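You operate a simulated robot arm through the tools that you are given. There is no shell and no other tool. Be economical: measure what you need, move in short steps, check, and stop when the job is done.

The job below is to be done with a simulated robot arm. You get a single attempt, and the scene is never put back.

JOB
Put one of the heel pads from the top of the airer on top of the orange box there.

Only the result counts: the job must be done as asked and must still hold three seconds after the hand-in. Knocking over, shifting, dropping, spilling or breaking anything else fails it.

ROBOT AND FRAMES
A 7-joint arm with a two-finger parallel gripper, fixed in place. Base frame: the origin is at the foot of the arm, x ahead of it, y to its left, z up; the work surface is at about z = 0. Readings come in mm, degrees, newtons and seconds.
With the tool pointing down near the work surface it reaches from about 220 to 580 mm from the base axis. Its first joint turns from -66.0 to 66.0 degrees. Payload 2.5 kg.
Tool frame: the origin (TCP) lies between the finger pads and is the grasp point; the fingertips stand 23 mm ahead of it; z points along the fingers, y is the line along which they close. The gripper opens to 94 mm. The fingers are 38 mm wide and 10 mm thick; the gripper's body (54 by 96 mm) begins 39 mm behind the TCP.
Orientation is that of the tool frame in the base frame, as [roll, pitch, yaw] about the fixed x, y, z axes, in that order (R = Rz(yaw) Ry(pitch) Rx(roll)). With the fingers straight down and closing along the base's y, the tool's x points along the base's -x, its y along +y and its z along -z.

CONTROLS
- The arm moves only by the tool step_arm. Its argument "plan" is a list of rows, each an object (a shift or turn left out is 0, a gripper value left out holds the last) with "translation": the shift along the tool's x, y, z in mm, a list of three; "spin": the turn about the tool's z in rad; "hand": the opening, from 0 (shut) to 1 (fully open). In form: [{"translation": [tx, ty, tz], "spin": spin, "hand": hand}, ...]. A call has 1 to 20 rows; each row shifts and turns the commanded pose from where the row before left it, along the tool's axes as they then stand. A row lasts 0.2 s, in which the tool goes at most 50 mm and 8.6 degrees; a call with a longer step from one row to the next is refused whole, and so is a gripper value outside its range. Where a pose cannot be reached the arm comes as near as it can. A force on the tool above 40 N (or 10 N above the force at the start of the call, whichever is more), or a blocked arm, ends the call early, and 0.2 s more pass. Each finger travels about 108 mm/s and halts on what it meets, pressing with about 36 N; the grip force reading is that of the motor and also rises with nothing between the fingers. The clock runs only during rows and for 0.2 s after the last one: add rows that do not move to give the fingers time. It gives the time, the measured TCP pose, the force on the tool (base axes), the opening and the grip force at its end, in the units of the frame above (readings bear some noise), and new pictures: "views" is both (left out), scene, wrist or none.
- Cameras (640 x 400 px; columns grow to the right, rows downward): "scene" is fixed at [103.6, -398.1, 545.8]; the picture's right is [0.92, -0.40, 0.00], its down [-0.22, -0.50, -0.84] and it looks along [0.33, 0.77, -0.55] (base axes); focal length 288 px, centre (320, 200). "wrist" rides on the gripper at [86, 16, -74] in the tool frame; the picture's right is [-0.18, 0.98, 0.00], its down [-0.58, -0.11, -0.81] and it looks along [-0.79, -0.15, 0.59] (tool axes); focal length 243 px, centre (320, 200). There is no depth. A picture from a camera that has moved, and an enlarged one, comes with that camera's place and axes in the base frame and with its lens.
- inspect(camera, box): a new picture of the part [left, top, right, bottom] of that camera's present view, enlarged. It takes no simulated time.
- finish_job(): hands the job in; it is judged then, once.

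Go step by step. Nothing tells you positions but the pictures and the camera data: compare them with the known pose of the tool, close in by small moves and look again before you grip or let go. The budget is 90 turns and 200 pictures, counting those below and the enlarged ones. Unless the task says otherwise, let go and move clear before handing in, and close with one line.

The tools are called after ">>>" as name(argument=value, ...) on one line, values as JSON. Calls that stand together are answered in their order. step_arm: Moves the arm, as the interface text tells. Its arguments: {"type":"object","properties":{"plan":{"type":"array","items":{"type":"object","properties":{"translation":{"type":"array","items":{"type":"number"}},"spin":{"type":"number"},"hand":{"type":"number"}}}},"views":{"type":"string","enum":["both","scene","wrist","none"]}},"required":["plan"]} The other tools are called the same way: inspect (camera, box) takes an enlarged picture of a part of a camera's view; finish_job () hands the job in.

At the start:

```text
t: 0.0
eef_pos: [346.8, 14.7, 297.4]
tool_rot: [180.0, 0.0, -179.9]
ft_force: [-0.4, 0.4, 1.0]
grip_width: 93.9
grip_force: 0.0
```

scene: 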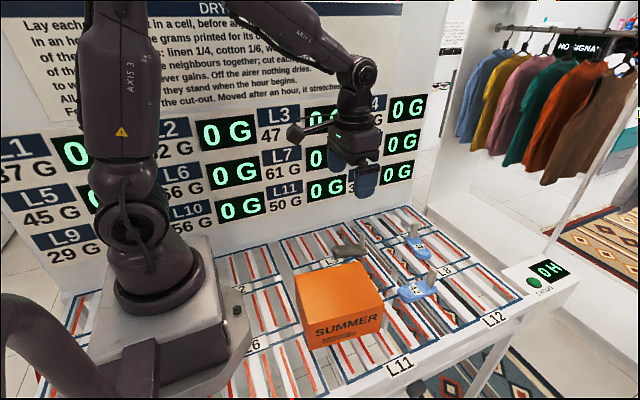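
wrist: 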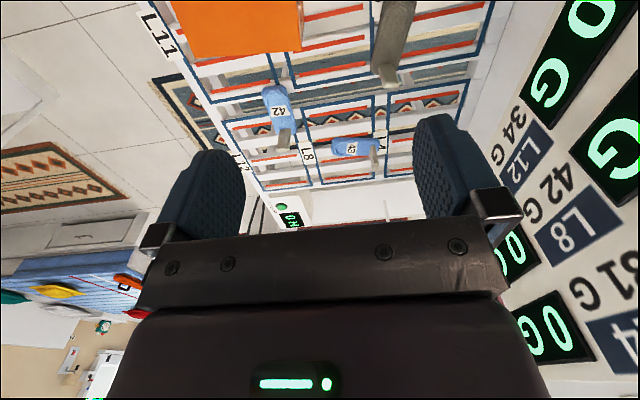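

I see an orange box on the airer, two blue items tagged "42" and a grey thing behind the box. I'll enlarge these before moving.

>>> inspect(camera="scene", box=[270, 200, 510, 350])

>>> inspect(camera="wrist", box=[140, 0, 500, 225])

>>> inspect(camera="scene", box=[0, 0, 440, 275])

```text
2.67 times, centred on (390, 275) of scene
camera zoom: at [103.6, -398.1, 545.8], right [0.92, -0.4, 0.0], down [-0.22, -0.5, -0.84], along [0.33, 0.77, -0.55], focal length 767 px, centre (133, 0)
```

zoom: 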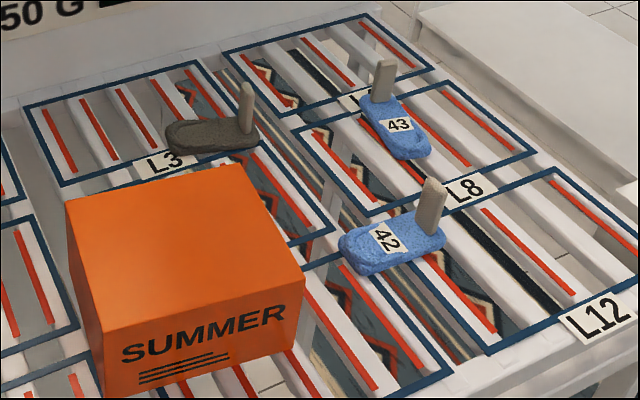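

```text
1.78 times, centred on (320, 112) of wrist
camera zoom: at [259.2, 31.9, 371.4], right [0.18, 0.98, 0.0], down [0.58, -0.11, 0.81], along [0.79, -0.15, -0.59], focal length 431 px, centre (320, 356)
```

zoom: 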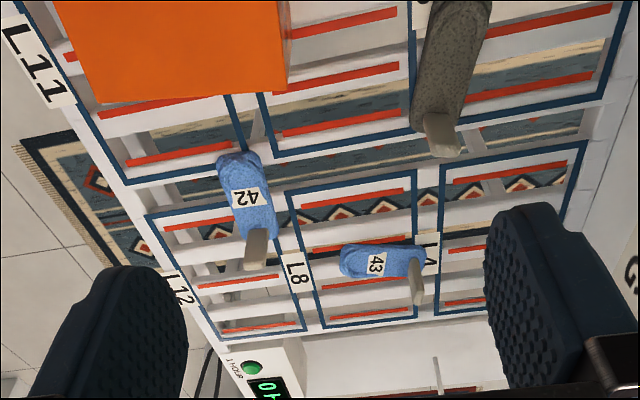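

```text
1.45 times, centred on (220, 138) of scene
camera zoom: at [103.6, -398.1, 545.8], right [0.92, -0.4, 0.0], down [-0.22, -0.5, -0.84], along [0.33, 0.77, -0.55], focal length 418 px, centre (466, 291)
```

zoom: 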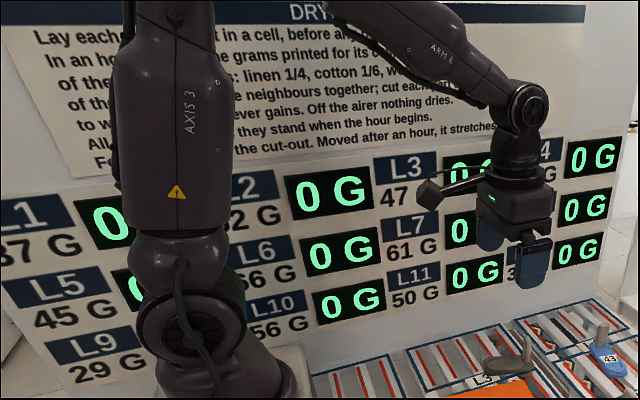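

Three similarly shaped items, each with an upright handle: two blue ones with sizes (42, 43) and one plain grey. I take the blue 42 pad at about (475, -90) with its handle near (505, -95), and the box top at about (284, -63, 86). I'll approach for a closer look.

>>> step_arm(plan=[{"translation": [-20, -28, 20]}, {"translation": [-20, -28, 20]}, {"translation": [-20, -28, 20]}, {"translation": [-20, -28, 20]}, {}])

```text
t: 1.2
eef_pos: [426.2, -97.7, 220.4]
tool_rot: [-180.0, 0.1, 180.0]
ft_force: [-0.1, -0.1, 0.5]
grip_width: 93.9
grip_force: 0.1
camera wrist: at [339.8, -80.9, 293.7], right [0.18, 0.98, 0.0], down [0.58, -0.11, 0.81], along [0.79, -0.15, -0.59], focal length 243 px, centre (320, 200)
```

scene: 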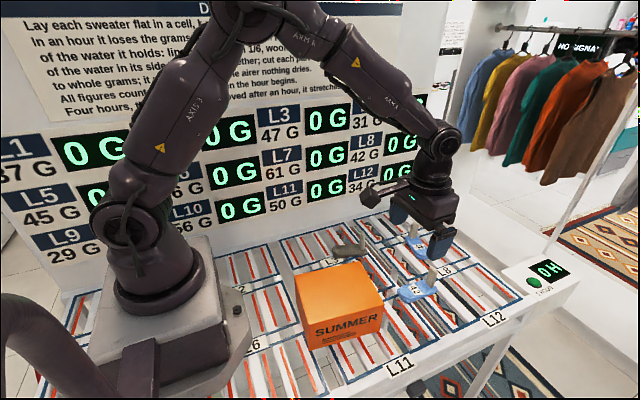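
wrist: 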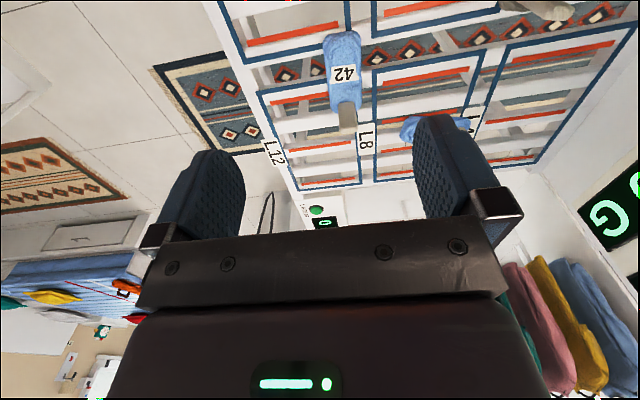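

>>> inspect(camera="wrist", box=[240, 0, 560, 200])

>>> inspect(camera="scene", box=[320, 220, 480, 320])

>>> inspect(camera="scene", box=[0, 0, 320, 200])

```text
2.00 times, centred on (400, 100) of wrist
camera zoom: at [339.8, -80.9, 293.7], right [0.18, 0.98, 0.0], down [0.58, -0.11, 0.81], along [0.79, -0.15, -0.59], focal length 485 px, centre (160, 400)
```

zoom: 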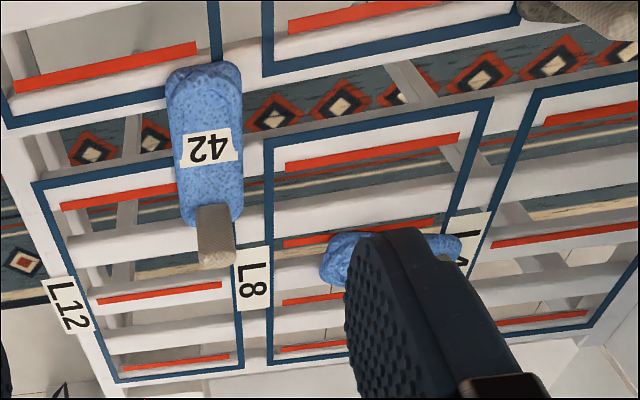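

```text
4.00 times, centred on (400, 270) of scene
camera zoom: at [103.6, -398.1, 545.8], right [0.92, -0.4, 0.0], down [-0.22, -0.5, -0.84], along [0.33, 0.77, -0.55], focal length 1151 px, centre (0, -80)
```

zoom: 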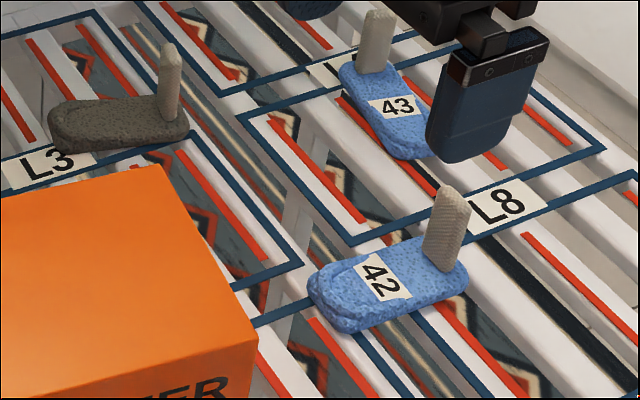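

```text
2.00 times, centred on (160, 100) of scene
camera zoom: at [103.6, -398.1, 545.8], right [0.92, -0.4, 0.0], down [-0.22, -0.5, -0.84], along [0.33, 0.77, -0.55], focal length 575 px, centre (640, 400)
```

zoom: 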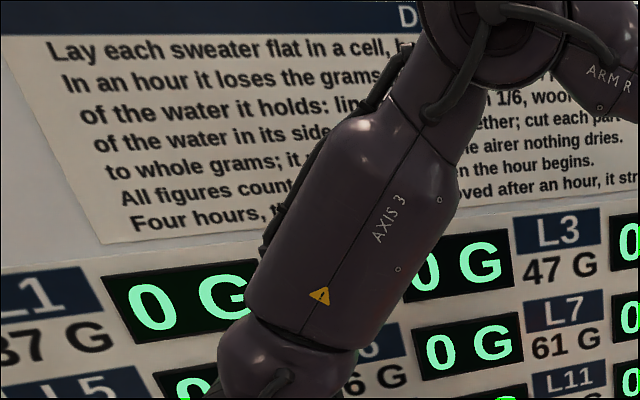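

The blue 42 pad lies almost along x with its handle at about (513, -82), top near z = 65. The handle is thin along x and wider across, so I'll move nearer and re-measure.

>>> step_arm(plan=[{"translation": [-14, 4, 22]}, {"translation": [-14, 4, 22]}, {"translation": [-13, 4, 22]}, {"translation": [-13, 4, 22]}, {}])

>>> inspect(camera="wrist", box=[240, 0, 480, 150])

>>> inspect(camera="scene", box=[360, 220, 480, 320])

```text
t: 2.4
eef_pos: [479.8, -79.8, 127.3]
tool_rot: [-180.0, 0.0, 179.9]
ft_force: [0.3, 0.2, -0.2]
grip_width: 94.2
grip_force: 0.0
camera wrist: at [392.9, -62.6, 202.5], right [0.18, 0.98, 0.0], down [0.58, -0.11, 0.81], along [0.79, -0.15, -0.59], focal length 243 px, centre (320, 200)
```

scene: 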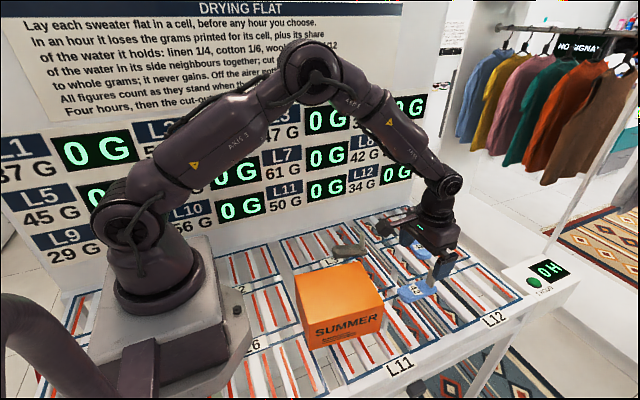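
wrist: 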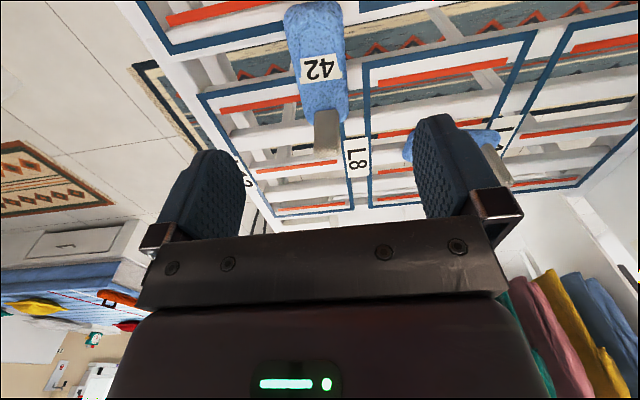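

```text
2.67 times, centred on (360, 75) of wrist
camera zoom: at [392.9, -62.6, 202.5], right [0.18, 0.98, 0.0], down [0.58, -0.11, 0.81], along [0.79, -0.15, -0.59], focal length 647 px, centre (213, 533)
```

zoom: 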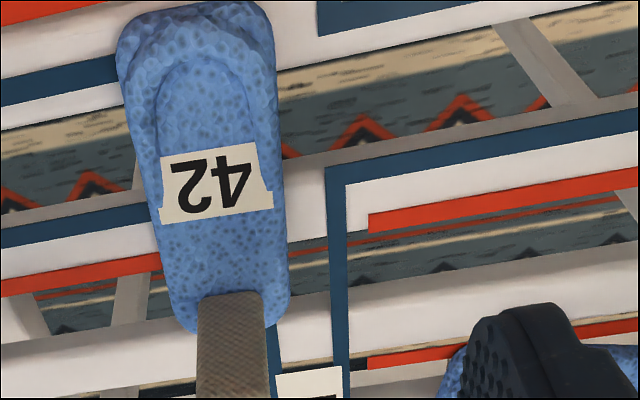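

```text
4.00 times, centred on (420, 270) of scene
camera zoom: at [103.6, -398.0, 545.8], right [0.92, -0.4, 0.0], down [-0.22, -0.5, -0.84], along [0.33, 0.77, -0.55], focal length 1151 px, centre (-80, -80)
```

zoom: 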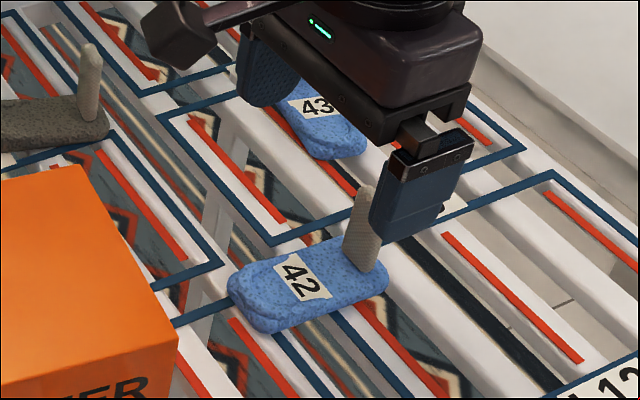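

Handle centre measures about (514, -81), tops at z ≈ 70, pad axis turned about -4°. I'll go over it, then descend with the fingers open to either side.

>>> step_arm(plan=[{"translation": [-17, -0.5, 0]}, {"translation": [-17, -0.5, 0]}, {"spin": 0.07}, {"translation": [0, 0, 20]}, {"translation": [0, 0, 15]}, {}])

>>> inspect(camera="wrist", box=[200, 0, 440, 150])

>>> inspect(camera="scene", box=[360, 220, 480, 320])

```text
t: 3.8
eef_pos: [514.1, -81.7, 91.9]
tool_rot: [180.0, 0.0, 176.0]
ft_force: [-0.8, 1.2, 0.6]
grip_width: 94.0
grip_force: 0.1
camera wrist: at [428.7, -59.1, 166.4], right [0.25, 0.97, 0.0], down [0.57, -0.15, 0.81], along [0.78, -0.2, -0.59], focal length 243 px, centre (320, 200)
```

scene: 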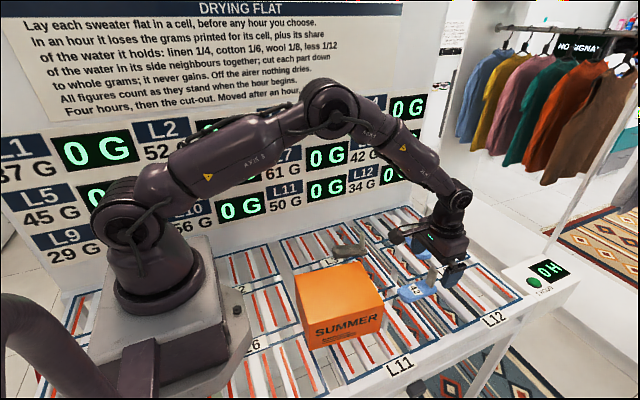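
wrist: 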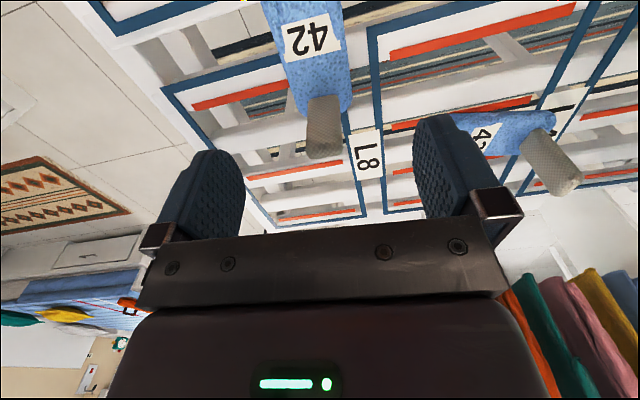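

```text
2.67 times, centred on (320, 75) of wrist
camera zoom: at [428.7, -59.1, 166.4], right [0.25, 0.97, 0.0], down [0.57, -0.15, 0.81], along [0.78, -0.2, -0.59], focal length 647 px, centre (320, 533)
```

zoom: 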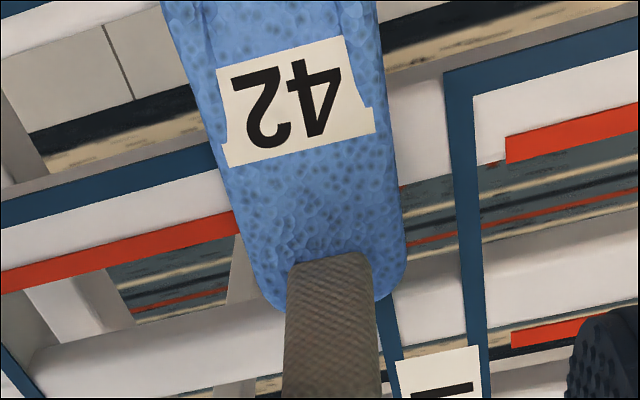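

```text
4.00 times, centred on (420, 270) of scene
camera zoom: at [103.6, -398.1, 545.8], right [0.92, -0.4, 0.0], down [-0.22, -0.5, -0.84], along [0.33, 0.77, -0.55], focal length 1151 px, centre (-80, -80)
```

zoom: 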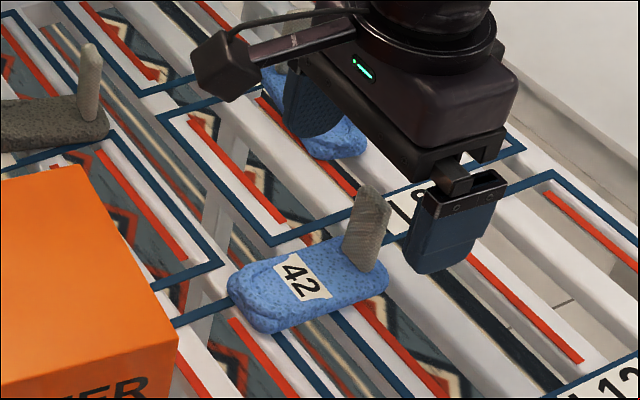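

The handle is between the fingers and roughly centred, at x ≈ 517. I'll nudge, descend to z ≈ 58 and check force.

>>> step_arm(plan=[{"translation": [-3, 2, 11]}, {"translation": [0, 0, 11]}, {"translation": [0, 0, 11]}, {}])

>>> inspect(camera="scene", box=[360, 220, 480, 320])

```text
t: 4.8
eef_pos: [517.7, -80.7, 61.2]
tool_rot: [-180.0, 0.0, 176.0]
ft_force: [0.4, 0.0, 0.4]
grip_width: 93.8
grip_force: 0.0
camera wrist: at [431.8, -58.4, 134.2], right [0.25, 0.97, 0.0], down [0.57, -0.15, 0.81], along [0.78, -0.2, -0.59], focal length 243 px, centre (320, 200)
```

scene: 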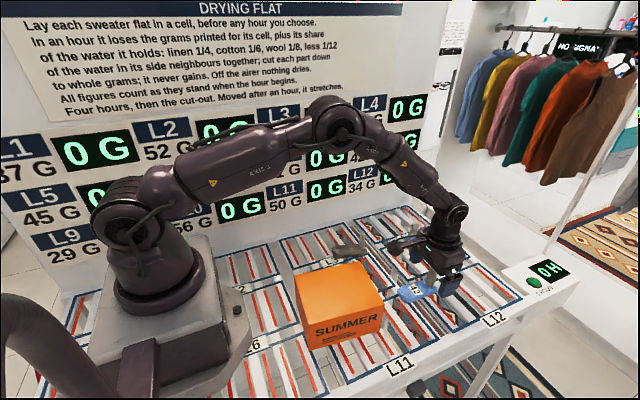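
wrist: 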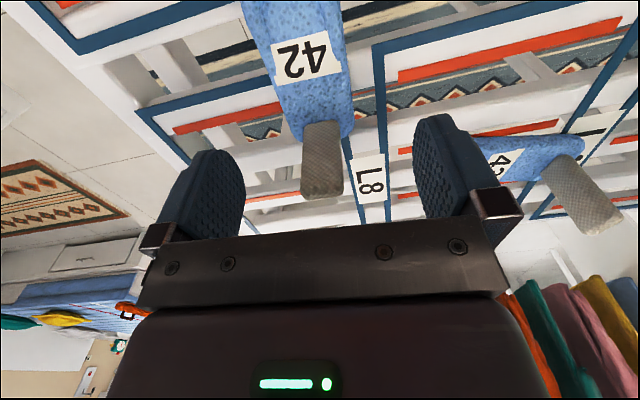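

```text
4.00 times, centred on (420, 270) of scene
camera zoom: at [103.6, -398.1, 545.8], right [0.92, -0.4, 0.0], down [-0.22, -0.5, -0.84], along [0.33, 0.77, -0.55], focal length 1151 px, centre (-80, -80)
```

zoom: 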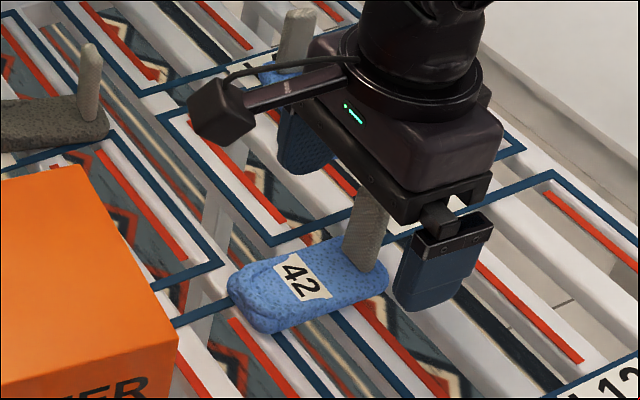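

The handle is centred between the fingers and nothing is touched. Closing now.

>>> step_arm(plan=[{"hand": 0.4}, {"hand": 0.3}, {"hand": 0}, {"hand": 0}, {"hand": 0}])

>>> inspect(camera="scene", box=[360, 220, 480, 320])

```text
t: 6.0
eef_pos: [519.0, -80.4, 60.0]
tool_rot: [-180.0, -0.1, 176.1]
ft_force: [-0.3, -0.9, -0.1]
grip_width: 21.1
grip_force: 36.1
camera wrist: at [431.7, -58.4, 134.2], right [0.25, 0.97, 0.0], down [0.57, -0.15, 0.81], along [0.78, -0.2, -0.59], focal length 243 px, centre (320, 200)
```

scene: 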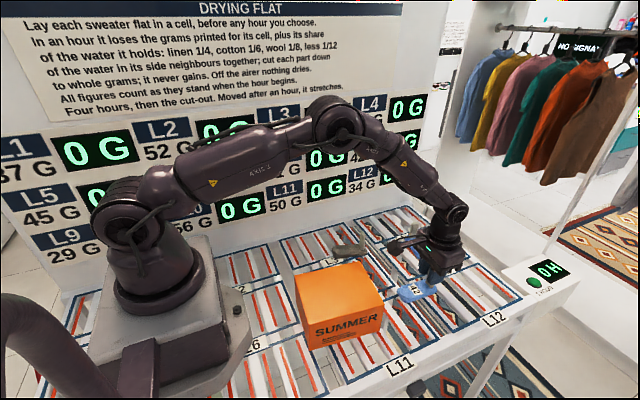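
wrist: 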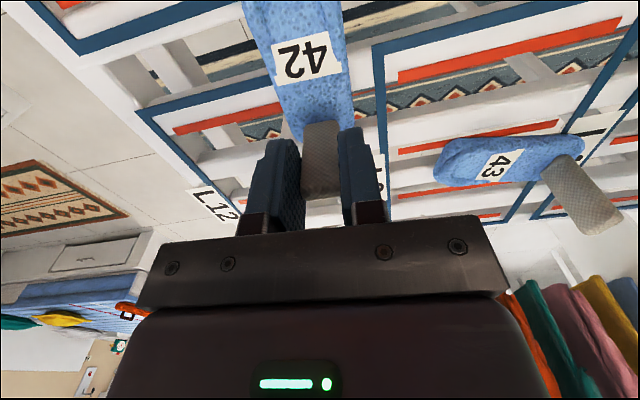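

```text
4.00 times, centred on (420, 270) of scene
camera zoom: at [103.6, -398.1, 545.8], right [0.92, -0.4, 0.0], down [-0.22, -0.5, -0.84], along [0.33, 0.77, -0.55], focal length 1151 px, centre (-80, -80)
```

zoom: 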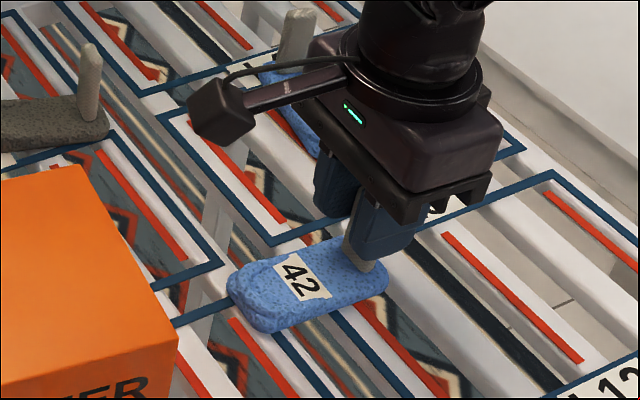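

Gripped at 21 mm with the full grip force and the pad undisturbed. Lifting straight up about 130 mm.

>>> step_arm(plan=[{"translation": [0, 0, -10]}, {"translation": [0, 0, -20]}, {"translation": [0, 0, -25]}, {"translation": [0, 0, -25]}, {"translation": [0, 0, -25]}, {"translation": [0, 0, -25]}, {}])

>>> inspect(camera="scene", box=[280, 170, 520, 350])

```text
t: 7.6
eef_pos: [519.1, -81.1, 190.7]
tool_rot: [180.0, 0.0, 176.0]
ft_force: [0.2, -0.3, -0.6]
grip_width: 21.2
grip_force: 36.0
camera wrist: at [433.3, -57.4, 264.7], right [0.25, 0.97, 0.0], down [0.57, -0.15, 0.81], along [0.78, -0.2, -0.59], focal length 243 px, centre (320, 200)
```

scene: 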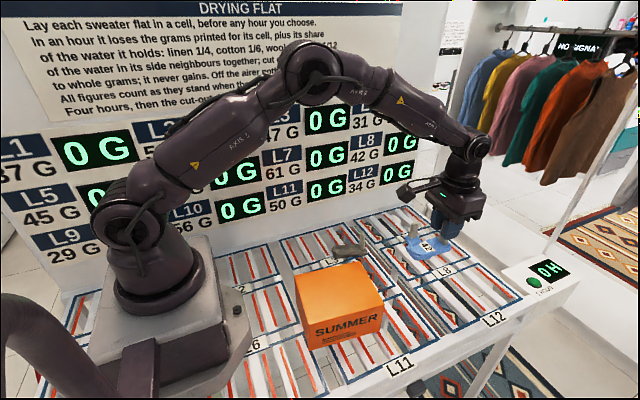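
wrist: 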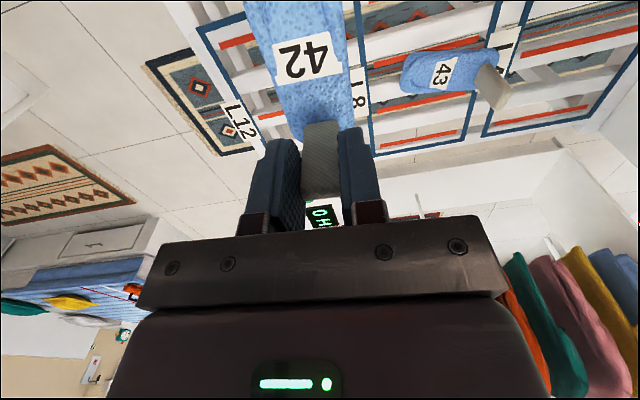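

```text
2.22 times, centred on (400, 260) of scene
camera zoom: at [103.6, -398.1, 545.8], right [0.92, -0.4, 0.0], down [-0.22, -0.5, -0.84], along [0.33, 0.77, -0.55], focal length 639 px, centre (142, 67)
```

zoom: 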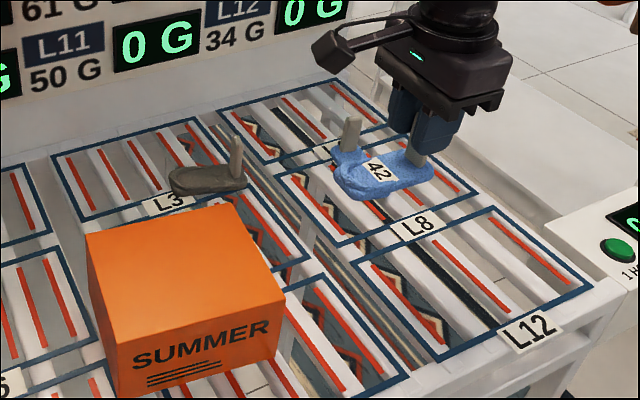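

The pad hangs level and firm. I'll carry it horizontally to above the box (TCP target about (317, -66)), keeping its underside some 40 mm above the box top.

>>> step_arm(plan=[{"translation": [12, 0, 0]}, {"translation": [25, 0, 0]}, {"translation": [25, 0, 0]}, {"translation": [28, 0, 0]}, {"translation": [28, 0, 0]}, {"translation": [28, 0, 0]}, {"translation": [25, 0, 0]}, {"translation": [20, 1, 0]}, {"translation": [11, 0, 0]}, {}])

>>> inspect(camera="scene", box=[260, 190, 440, 350])

```text
t: 9.8
eef_pos: [315.2, -64.1, 190.2]
tool_rot: [-179.9, 0.0, 175.9]
ft_force: [0.3, 0.7, -1.2]
grip_width: 21.0
grip_force: 35.8
camera wrist: at [229.6, -41.9, 264.9], right [0.25, 0.97, 0.0], down [0.57, -0.15, 0.81], along [0.78, -0.2, -0.59], focal length 243 px, centre (320, 200)
```

scene: 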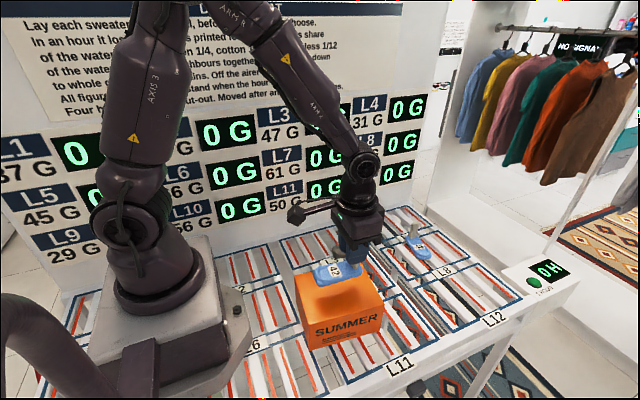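
wrist: 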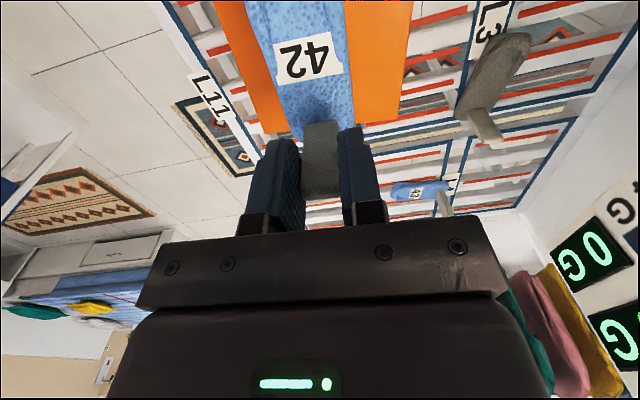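

```text
2.50 times, centred on (350, 270) of scene
camera zoom: at [103.6, -398.1, 545.8], right [0.92, -0.4, 0.0], down [-0.22, -0.5, -0.84], along [0.33, 0.77, -0.55], focal length 719 px, centre (245, 25)
```

zoom: 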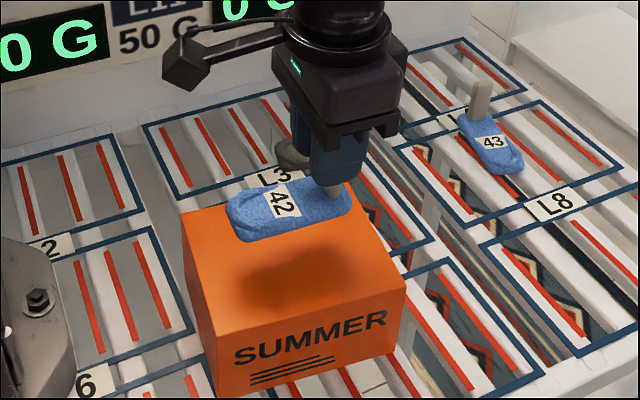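

The pad is centred over the box (its shadow falls mid-top). Lowering to about 8 mm above contact, then checking.

>>> step_arm(plan=[{"translation": [0, 0, 10]}, {"translation": [0, 0, 10]}, {"translation": [0, 0, 10]}, {"translation": [0, 0, 5]}, {}])

>>> inspect(camera="scene", box=[270, 220, 400, 350])

```text
t: 11.0
eef_pos: [316.1, -64.2, 156.4]
tool_rot: [-179.9, 0.0, 176.0]
ft_force: [-0.8, 0.7, -0.8]
grip_width: 21.1
grip_force: 36.2
camera wrist: at [229.9, -42.4, 230.5], right [0.25, 0.97, 0.0], down [0.57, -0.15, 0.81], along [0.78, -0.2, -0.59], focal length 243 px, centre (320, 200)
```

scene: 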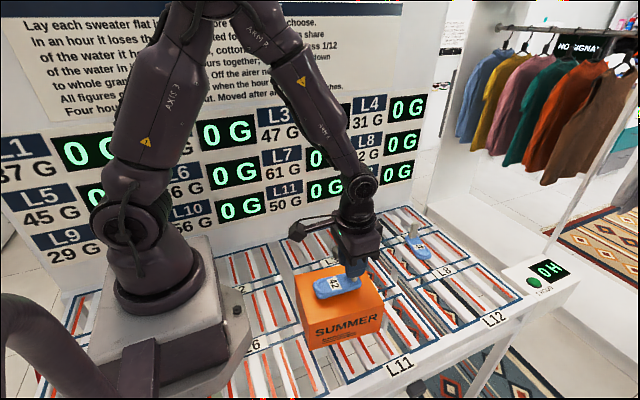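
wrist: 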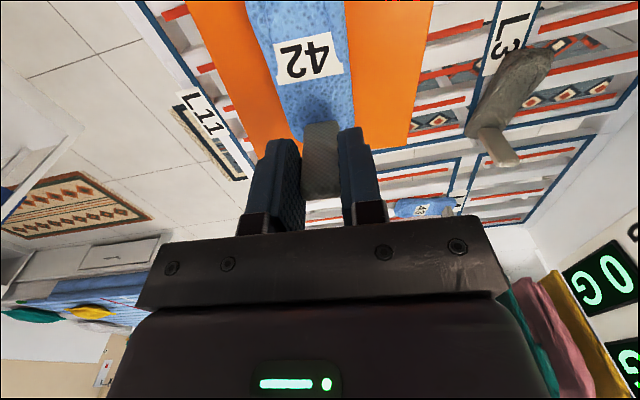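

```text
3.08 times, centred on (335, 285) of scene
camera zoom: at [103.6, -398.1, 545.8], right [0.92, -0.4, 0.0], down [-0.22, -0.5, -0.84], along [0.33, 0.77, -0.55], focal length 885 px, centre (274, -62)
```

zoom: 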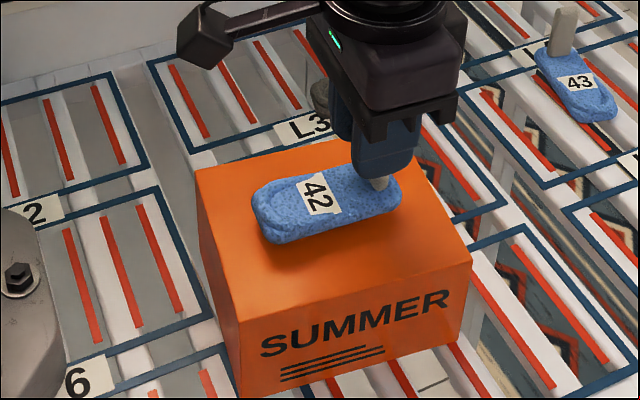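

A small gap of several mm remains. Lowering in fine steps while watching the force.

>>> step_arm(plan=[{"translation": [0, 0, 2]}, {"translation": [0, 0, 2]}, {"translation": [0, 0, 2]}, {}], views="none")

>>> inspect(camera="scene", box=[300, 250, 380, 310])

```text
t: 12.0
eef_pos: [316.6, -66.1, 149.5]
tool_rot: [180.0, 0.0, 176.1]
ft_force: [-0.5, -0.5, -0.9]
grip_width: 21.6
grip_force: 36.2
```

```text
6.67 times, centred on (340, 280) of scene
camera zoom: at [103.6, -398.1, 545.8], right [0.92, -0.4, 0.0], down [-0.22, -0.5, -0.84], along [0.33, 0.77, -0.55], focal length 1918 px, centre (187, -333)
```

zoom: 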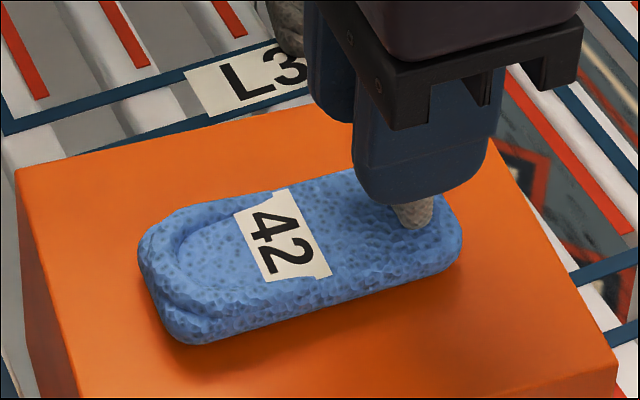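

>>> step_arm(plan=[{"translation": [0, 0, 1]}, {"translation": [0, 0, 1]}, {}], views="none")

>>> inspect(camera="scene", box=[300, 250, 380, 310])

```text
t: 12.8
eef_pos: [314.4, -64.8, 146.9]
tool_rot: [-179.9, 0.0, 176.0]
ft_force: [-0.4, -0.4, -0.8]
grip_width: 21.0
grip_force: 36.0
```

```text
6.67 times, centred on (340, 280) of scene
camera zoom: at [103.6, -398.1, 545.8], right [0.92, -0.4, 0.0], down [-0.22, -0.5, -0.84], along [0.33, 0.77, -0.55], focal length 1918 px, centre (187, -333)
```

zoom: 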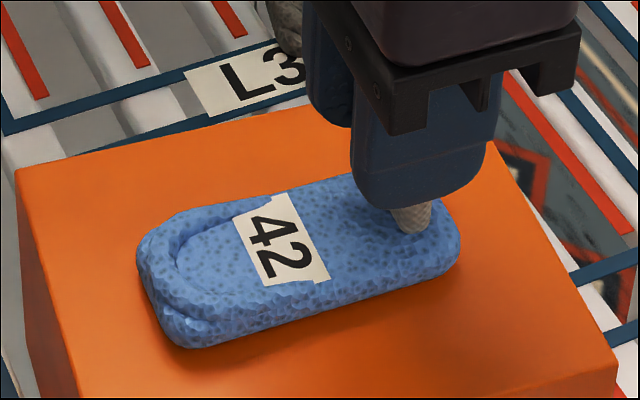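

Still no contact force and a thin shadow gap remains. Continuing in 1 mm steps.

>>> step_arm(plan=[{"translation": [0, 0, 1]}, {"translation": [0, 0, 1]}, {}], views="none")

>>> inspect(camera="scene", box=[300, 250, 380, 310])

```text
t: 13.6
eef_pos: [315.8, -64.4, 146.2]
tool_rot: [-179.9, 0.1, 176.1]
ft_force: [0.5, 0.1, 0.0]
grip_width: 20.8
grip_force: 36.1
```

```text
6.67 times, centred on (340, 280) of scene
camera zoom: at [103.6, -398.1, 545.8], right [0.92, -0.4, 0.0], down [-0.22, -0.5, -0.84], along [0.33, 0.77, -0.55], focal length 1918 px, centre (187, -333)
```

zoom: 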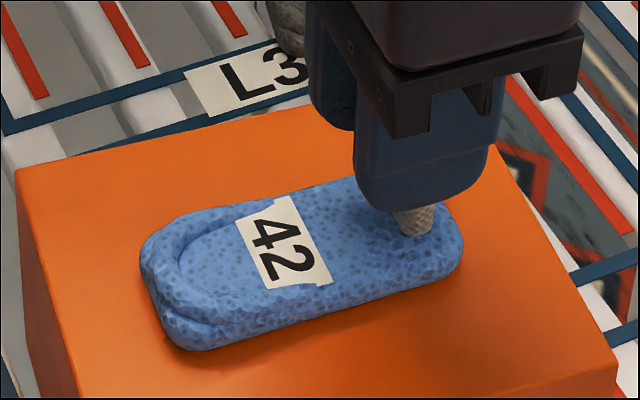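

Very close now; two more 1 mm steps.

>>> step_arm(plan=[{"translation": [0, 0, 1]}, {"translation": [0, 0, 1]}, {}], views="none")

>>> inspect(camera="scene", box=[300, 250, 380, 310])

```text
t: 14.4
eef_pos: [316.8, -63.3, 145.6]
tool_rot: [-179.9, 0.1, 176.1]
ft_force: [-2.9, -1.6, 16.5]
grip_width: 21.2
grip_force: 35.5
```

```text
6.67 times, centred on (340, 280) of scene
camera zoom: at [103.6, -398.0, 545.9], right [0.92, -0.4, 0.0], down [-0.22, -0.5, -0.84], along [0.33, 0.77, -0.55], focal length 1918 px, centre (187, -333)
```

zoom: 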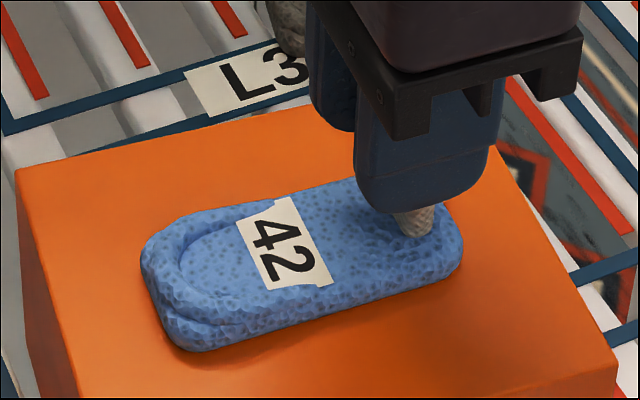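

Contact: 16 N upward. I'll back off 1 mm, open partly, then fully, and rise straight up.

>>> step_arm(plan=[{"translation": [0, 0, -0.8]}, {"hand": 0.35}, {"hand": 0.5}, {"hand": 0.5}])

>>> inspect(camera="scene", box=[270, 220, 400, 350])

```text
t: 15.4
eef_pos: [315.7, -64.7, 145.2]
tool_rot: [-180.0, -0.1, 176.1]
ft_force: [-0.2, -0.5, -1.5]
grip_width: 46.8
grip_force: 0.1
camera wrist: at [230.1, -41.3, 219.3], right [0.25, 0.97, 0.0], down [0.57, -0.15, 0.81], along [0.78, -0.2, -0.59], focal length 243 px, centre (320, 200)
```

scene: 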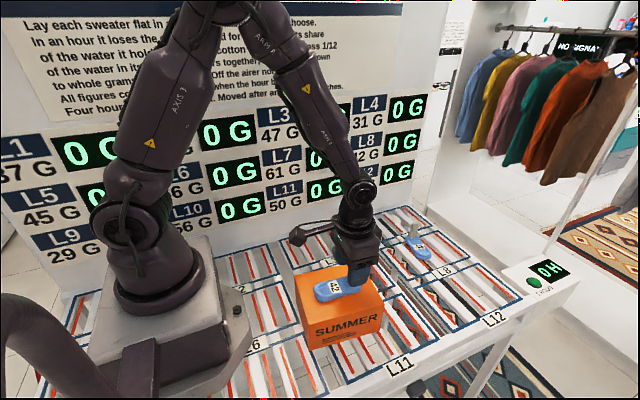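
wrist: 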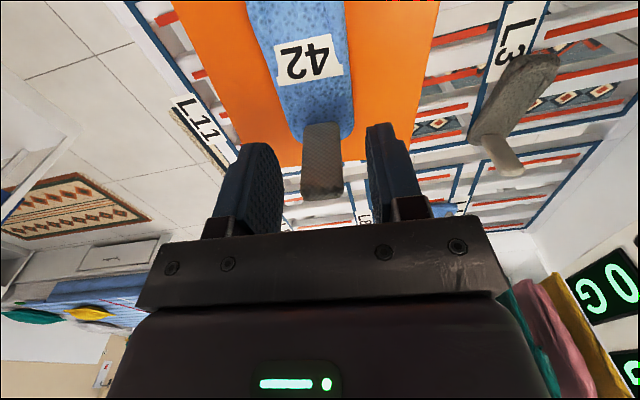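

```text
3.08 times, centred on (335, 285) of scene
camera zoom: at [103.6, -398.1, 545.8], right [0.92, -0.4, 0.0], down [-0.22, -0.5, -0.84], along [0.33, 0.77, -0.55], focal length 885 px, centre (274, -62)
```

zoom: 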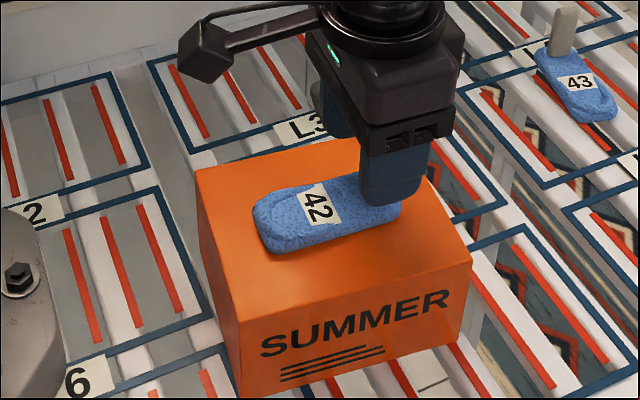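

The pad is released and rests flat; the fingers are clear of the handle on both sides. Rising straight up.

>>> step_arm(plan=[{"hand": 0.6, "translation": [0, 0, -10]}, {"translation": [0, 0, -20]}, {"translation": [0, 0, -30]}, {"translation": [0, 0, -30]}, {"translation": [0, 0, -30]}, {}])

>>> inspect(camera="scene", box=[260, 190, 500, 350])

```text
t: 16.8
eef_pos: [316.5, -64.8, 265.1]
tool_rot: [-179.9, 0.1, 176.0]
ft_force: [0.5, 0.1, 0.9]
grip_width: 56.4
grip_force: 0.1
camera wrist: at [230.7, -42.6, 339.1], right [0.25, 0.97, 0.0], down [0.57, -0.15, 0.81], along [0.78, -0.2, -0.59], focal length 243 px, centre (320, 200)
```

scene: 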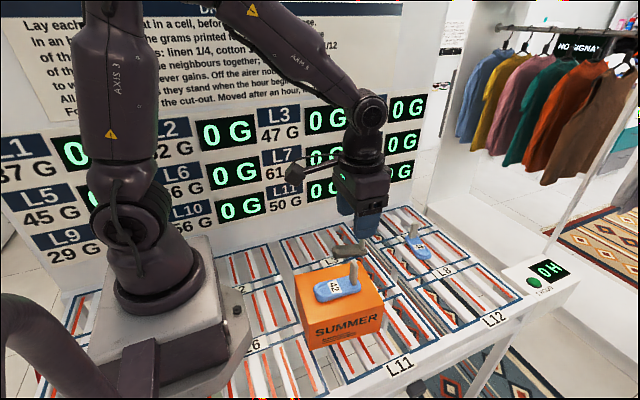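
wrist: 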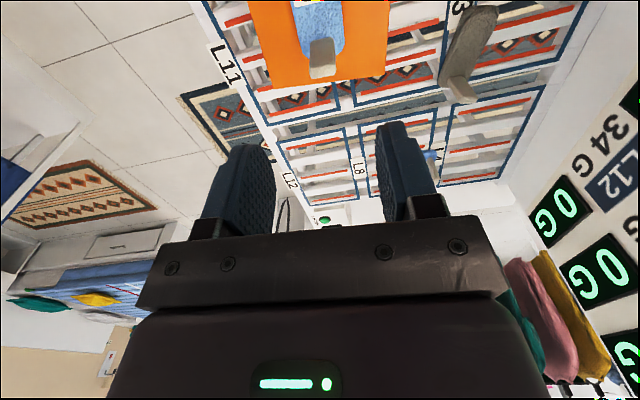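

```text
2.50 times, centred on (380, 270) of scene
camera zoom: at [103.6, -398.0, 545.8], right [0.92, -0.4, 0.0], down [-0.22, -0.5, -0.84], along [0.33, 0.77, -0.55], focal length 719 px, centre (170, 25)
```

zoom: 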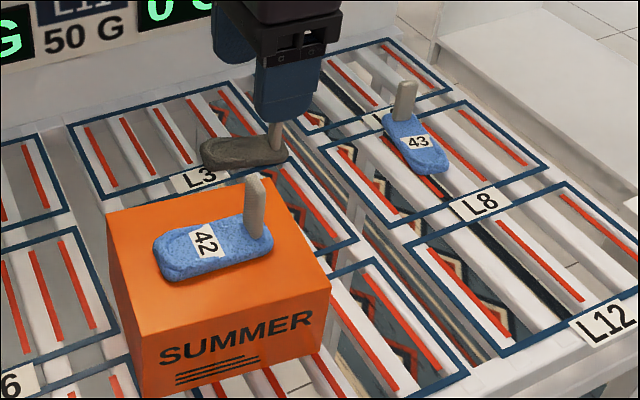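

The blue 42 pad rests flat and centred on the orange box, the arm is clear, and everything else is where it was. Handing in.

>>> finish_job()

```text
The job is handed in.
```

I put the blue heel pad marked 42 on top of the orange box. It was lying flat and steady there when I handed the job in, with the gripper clear and nothing else moved.
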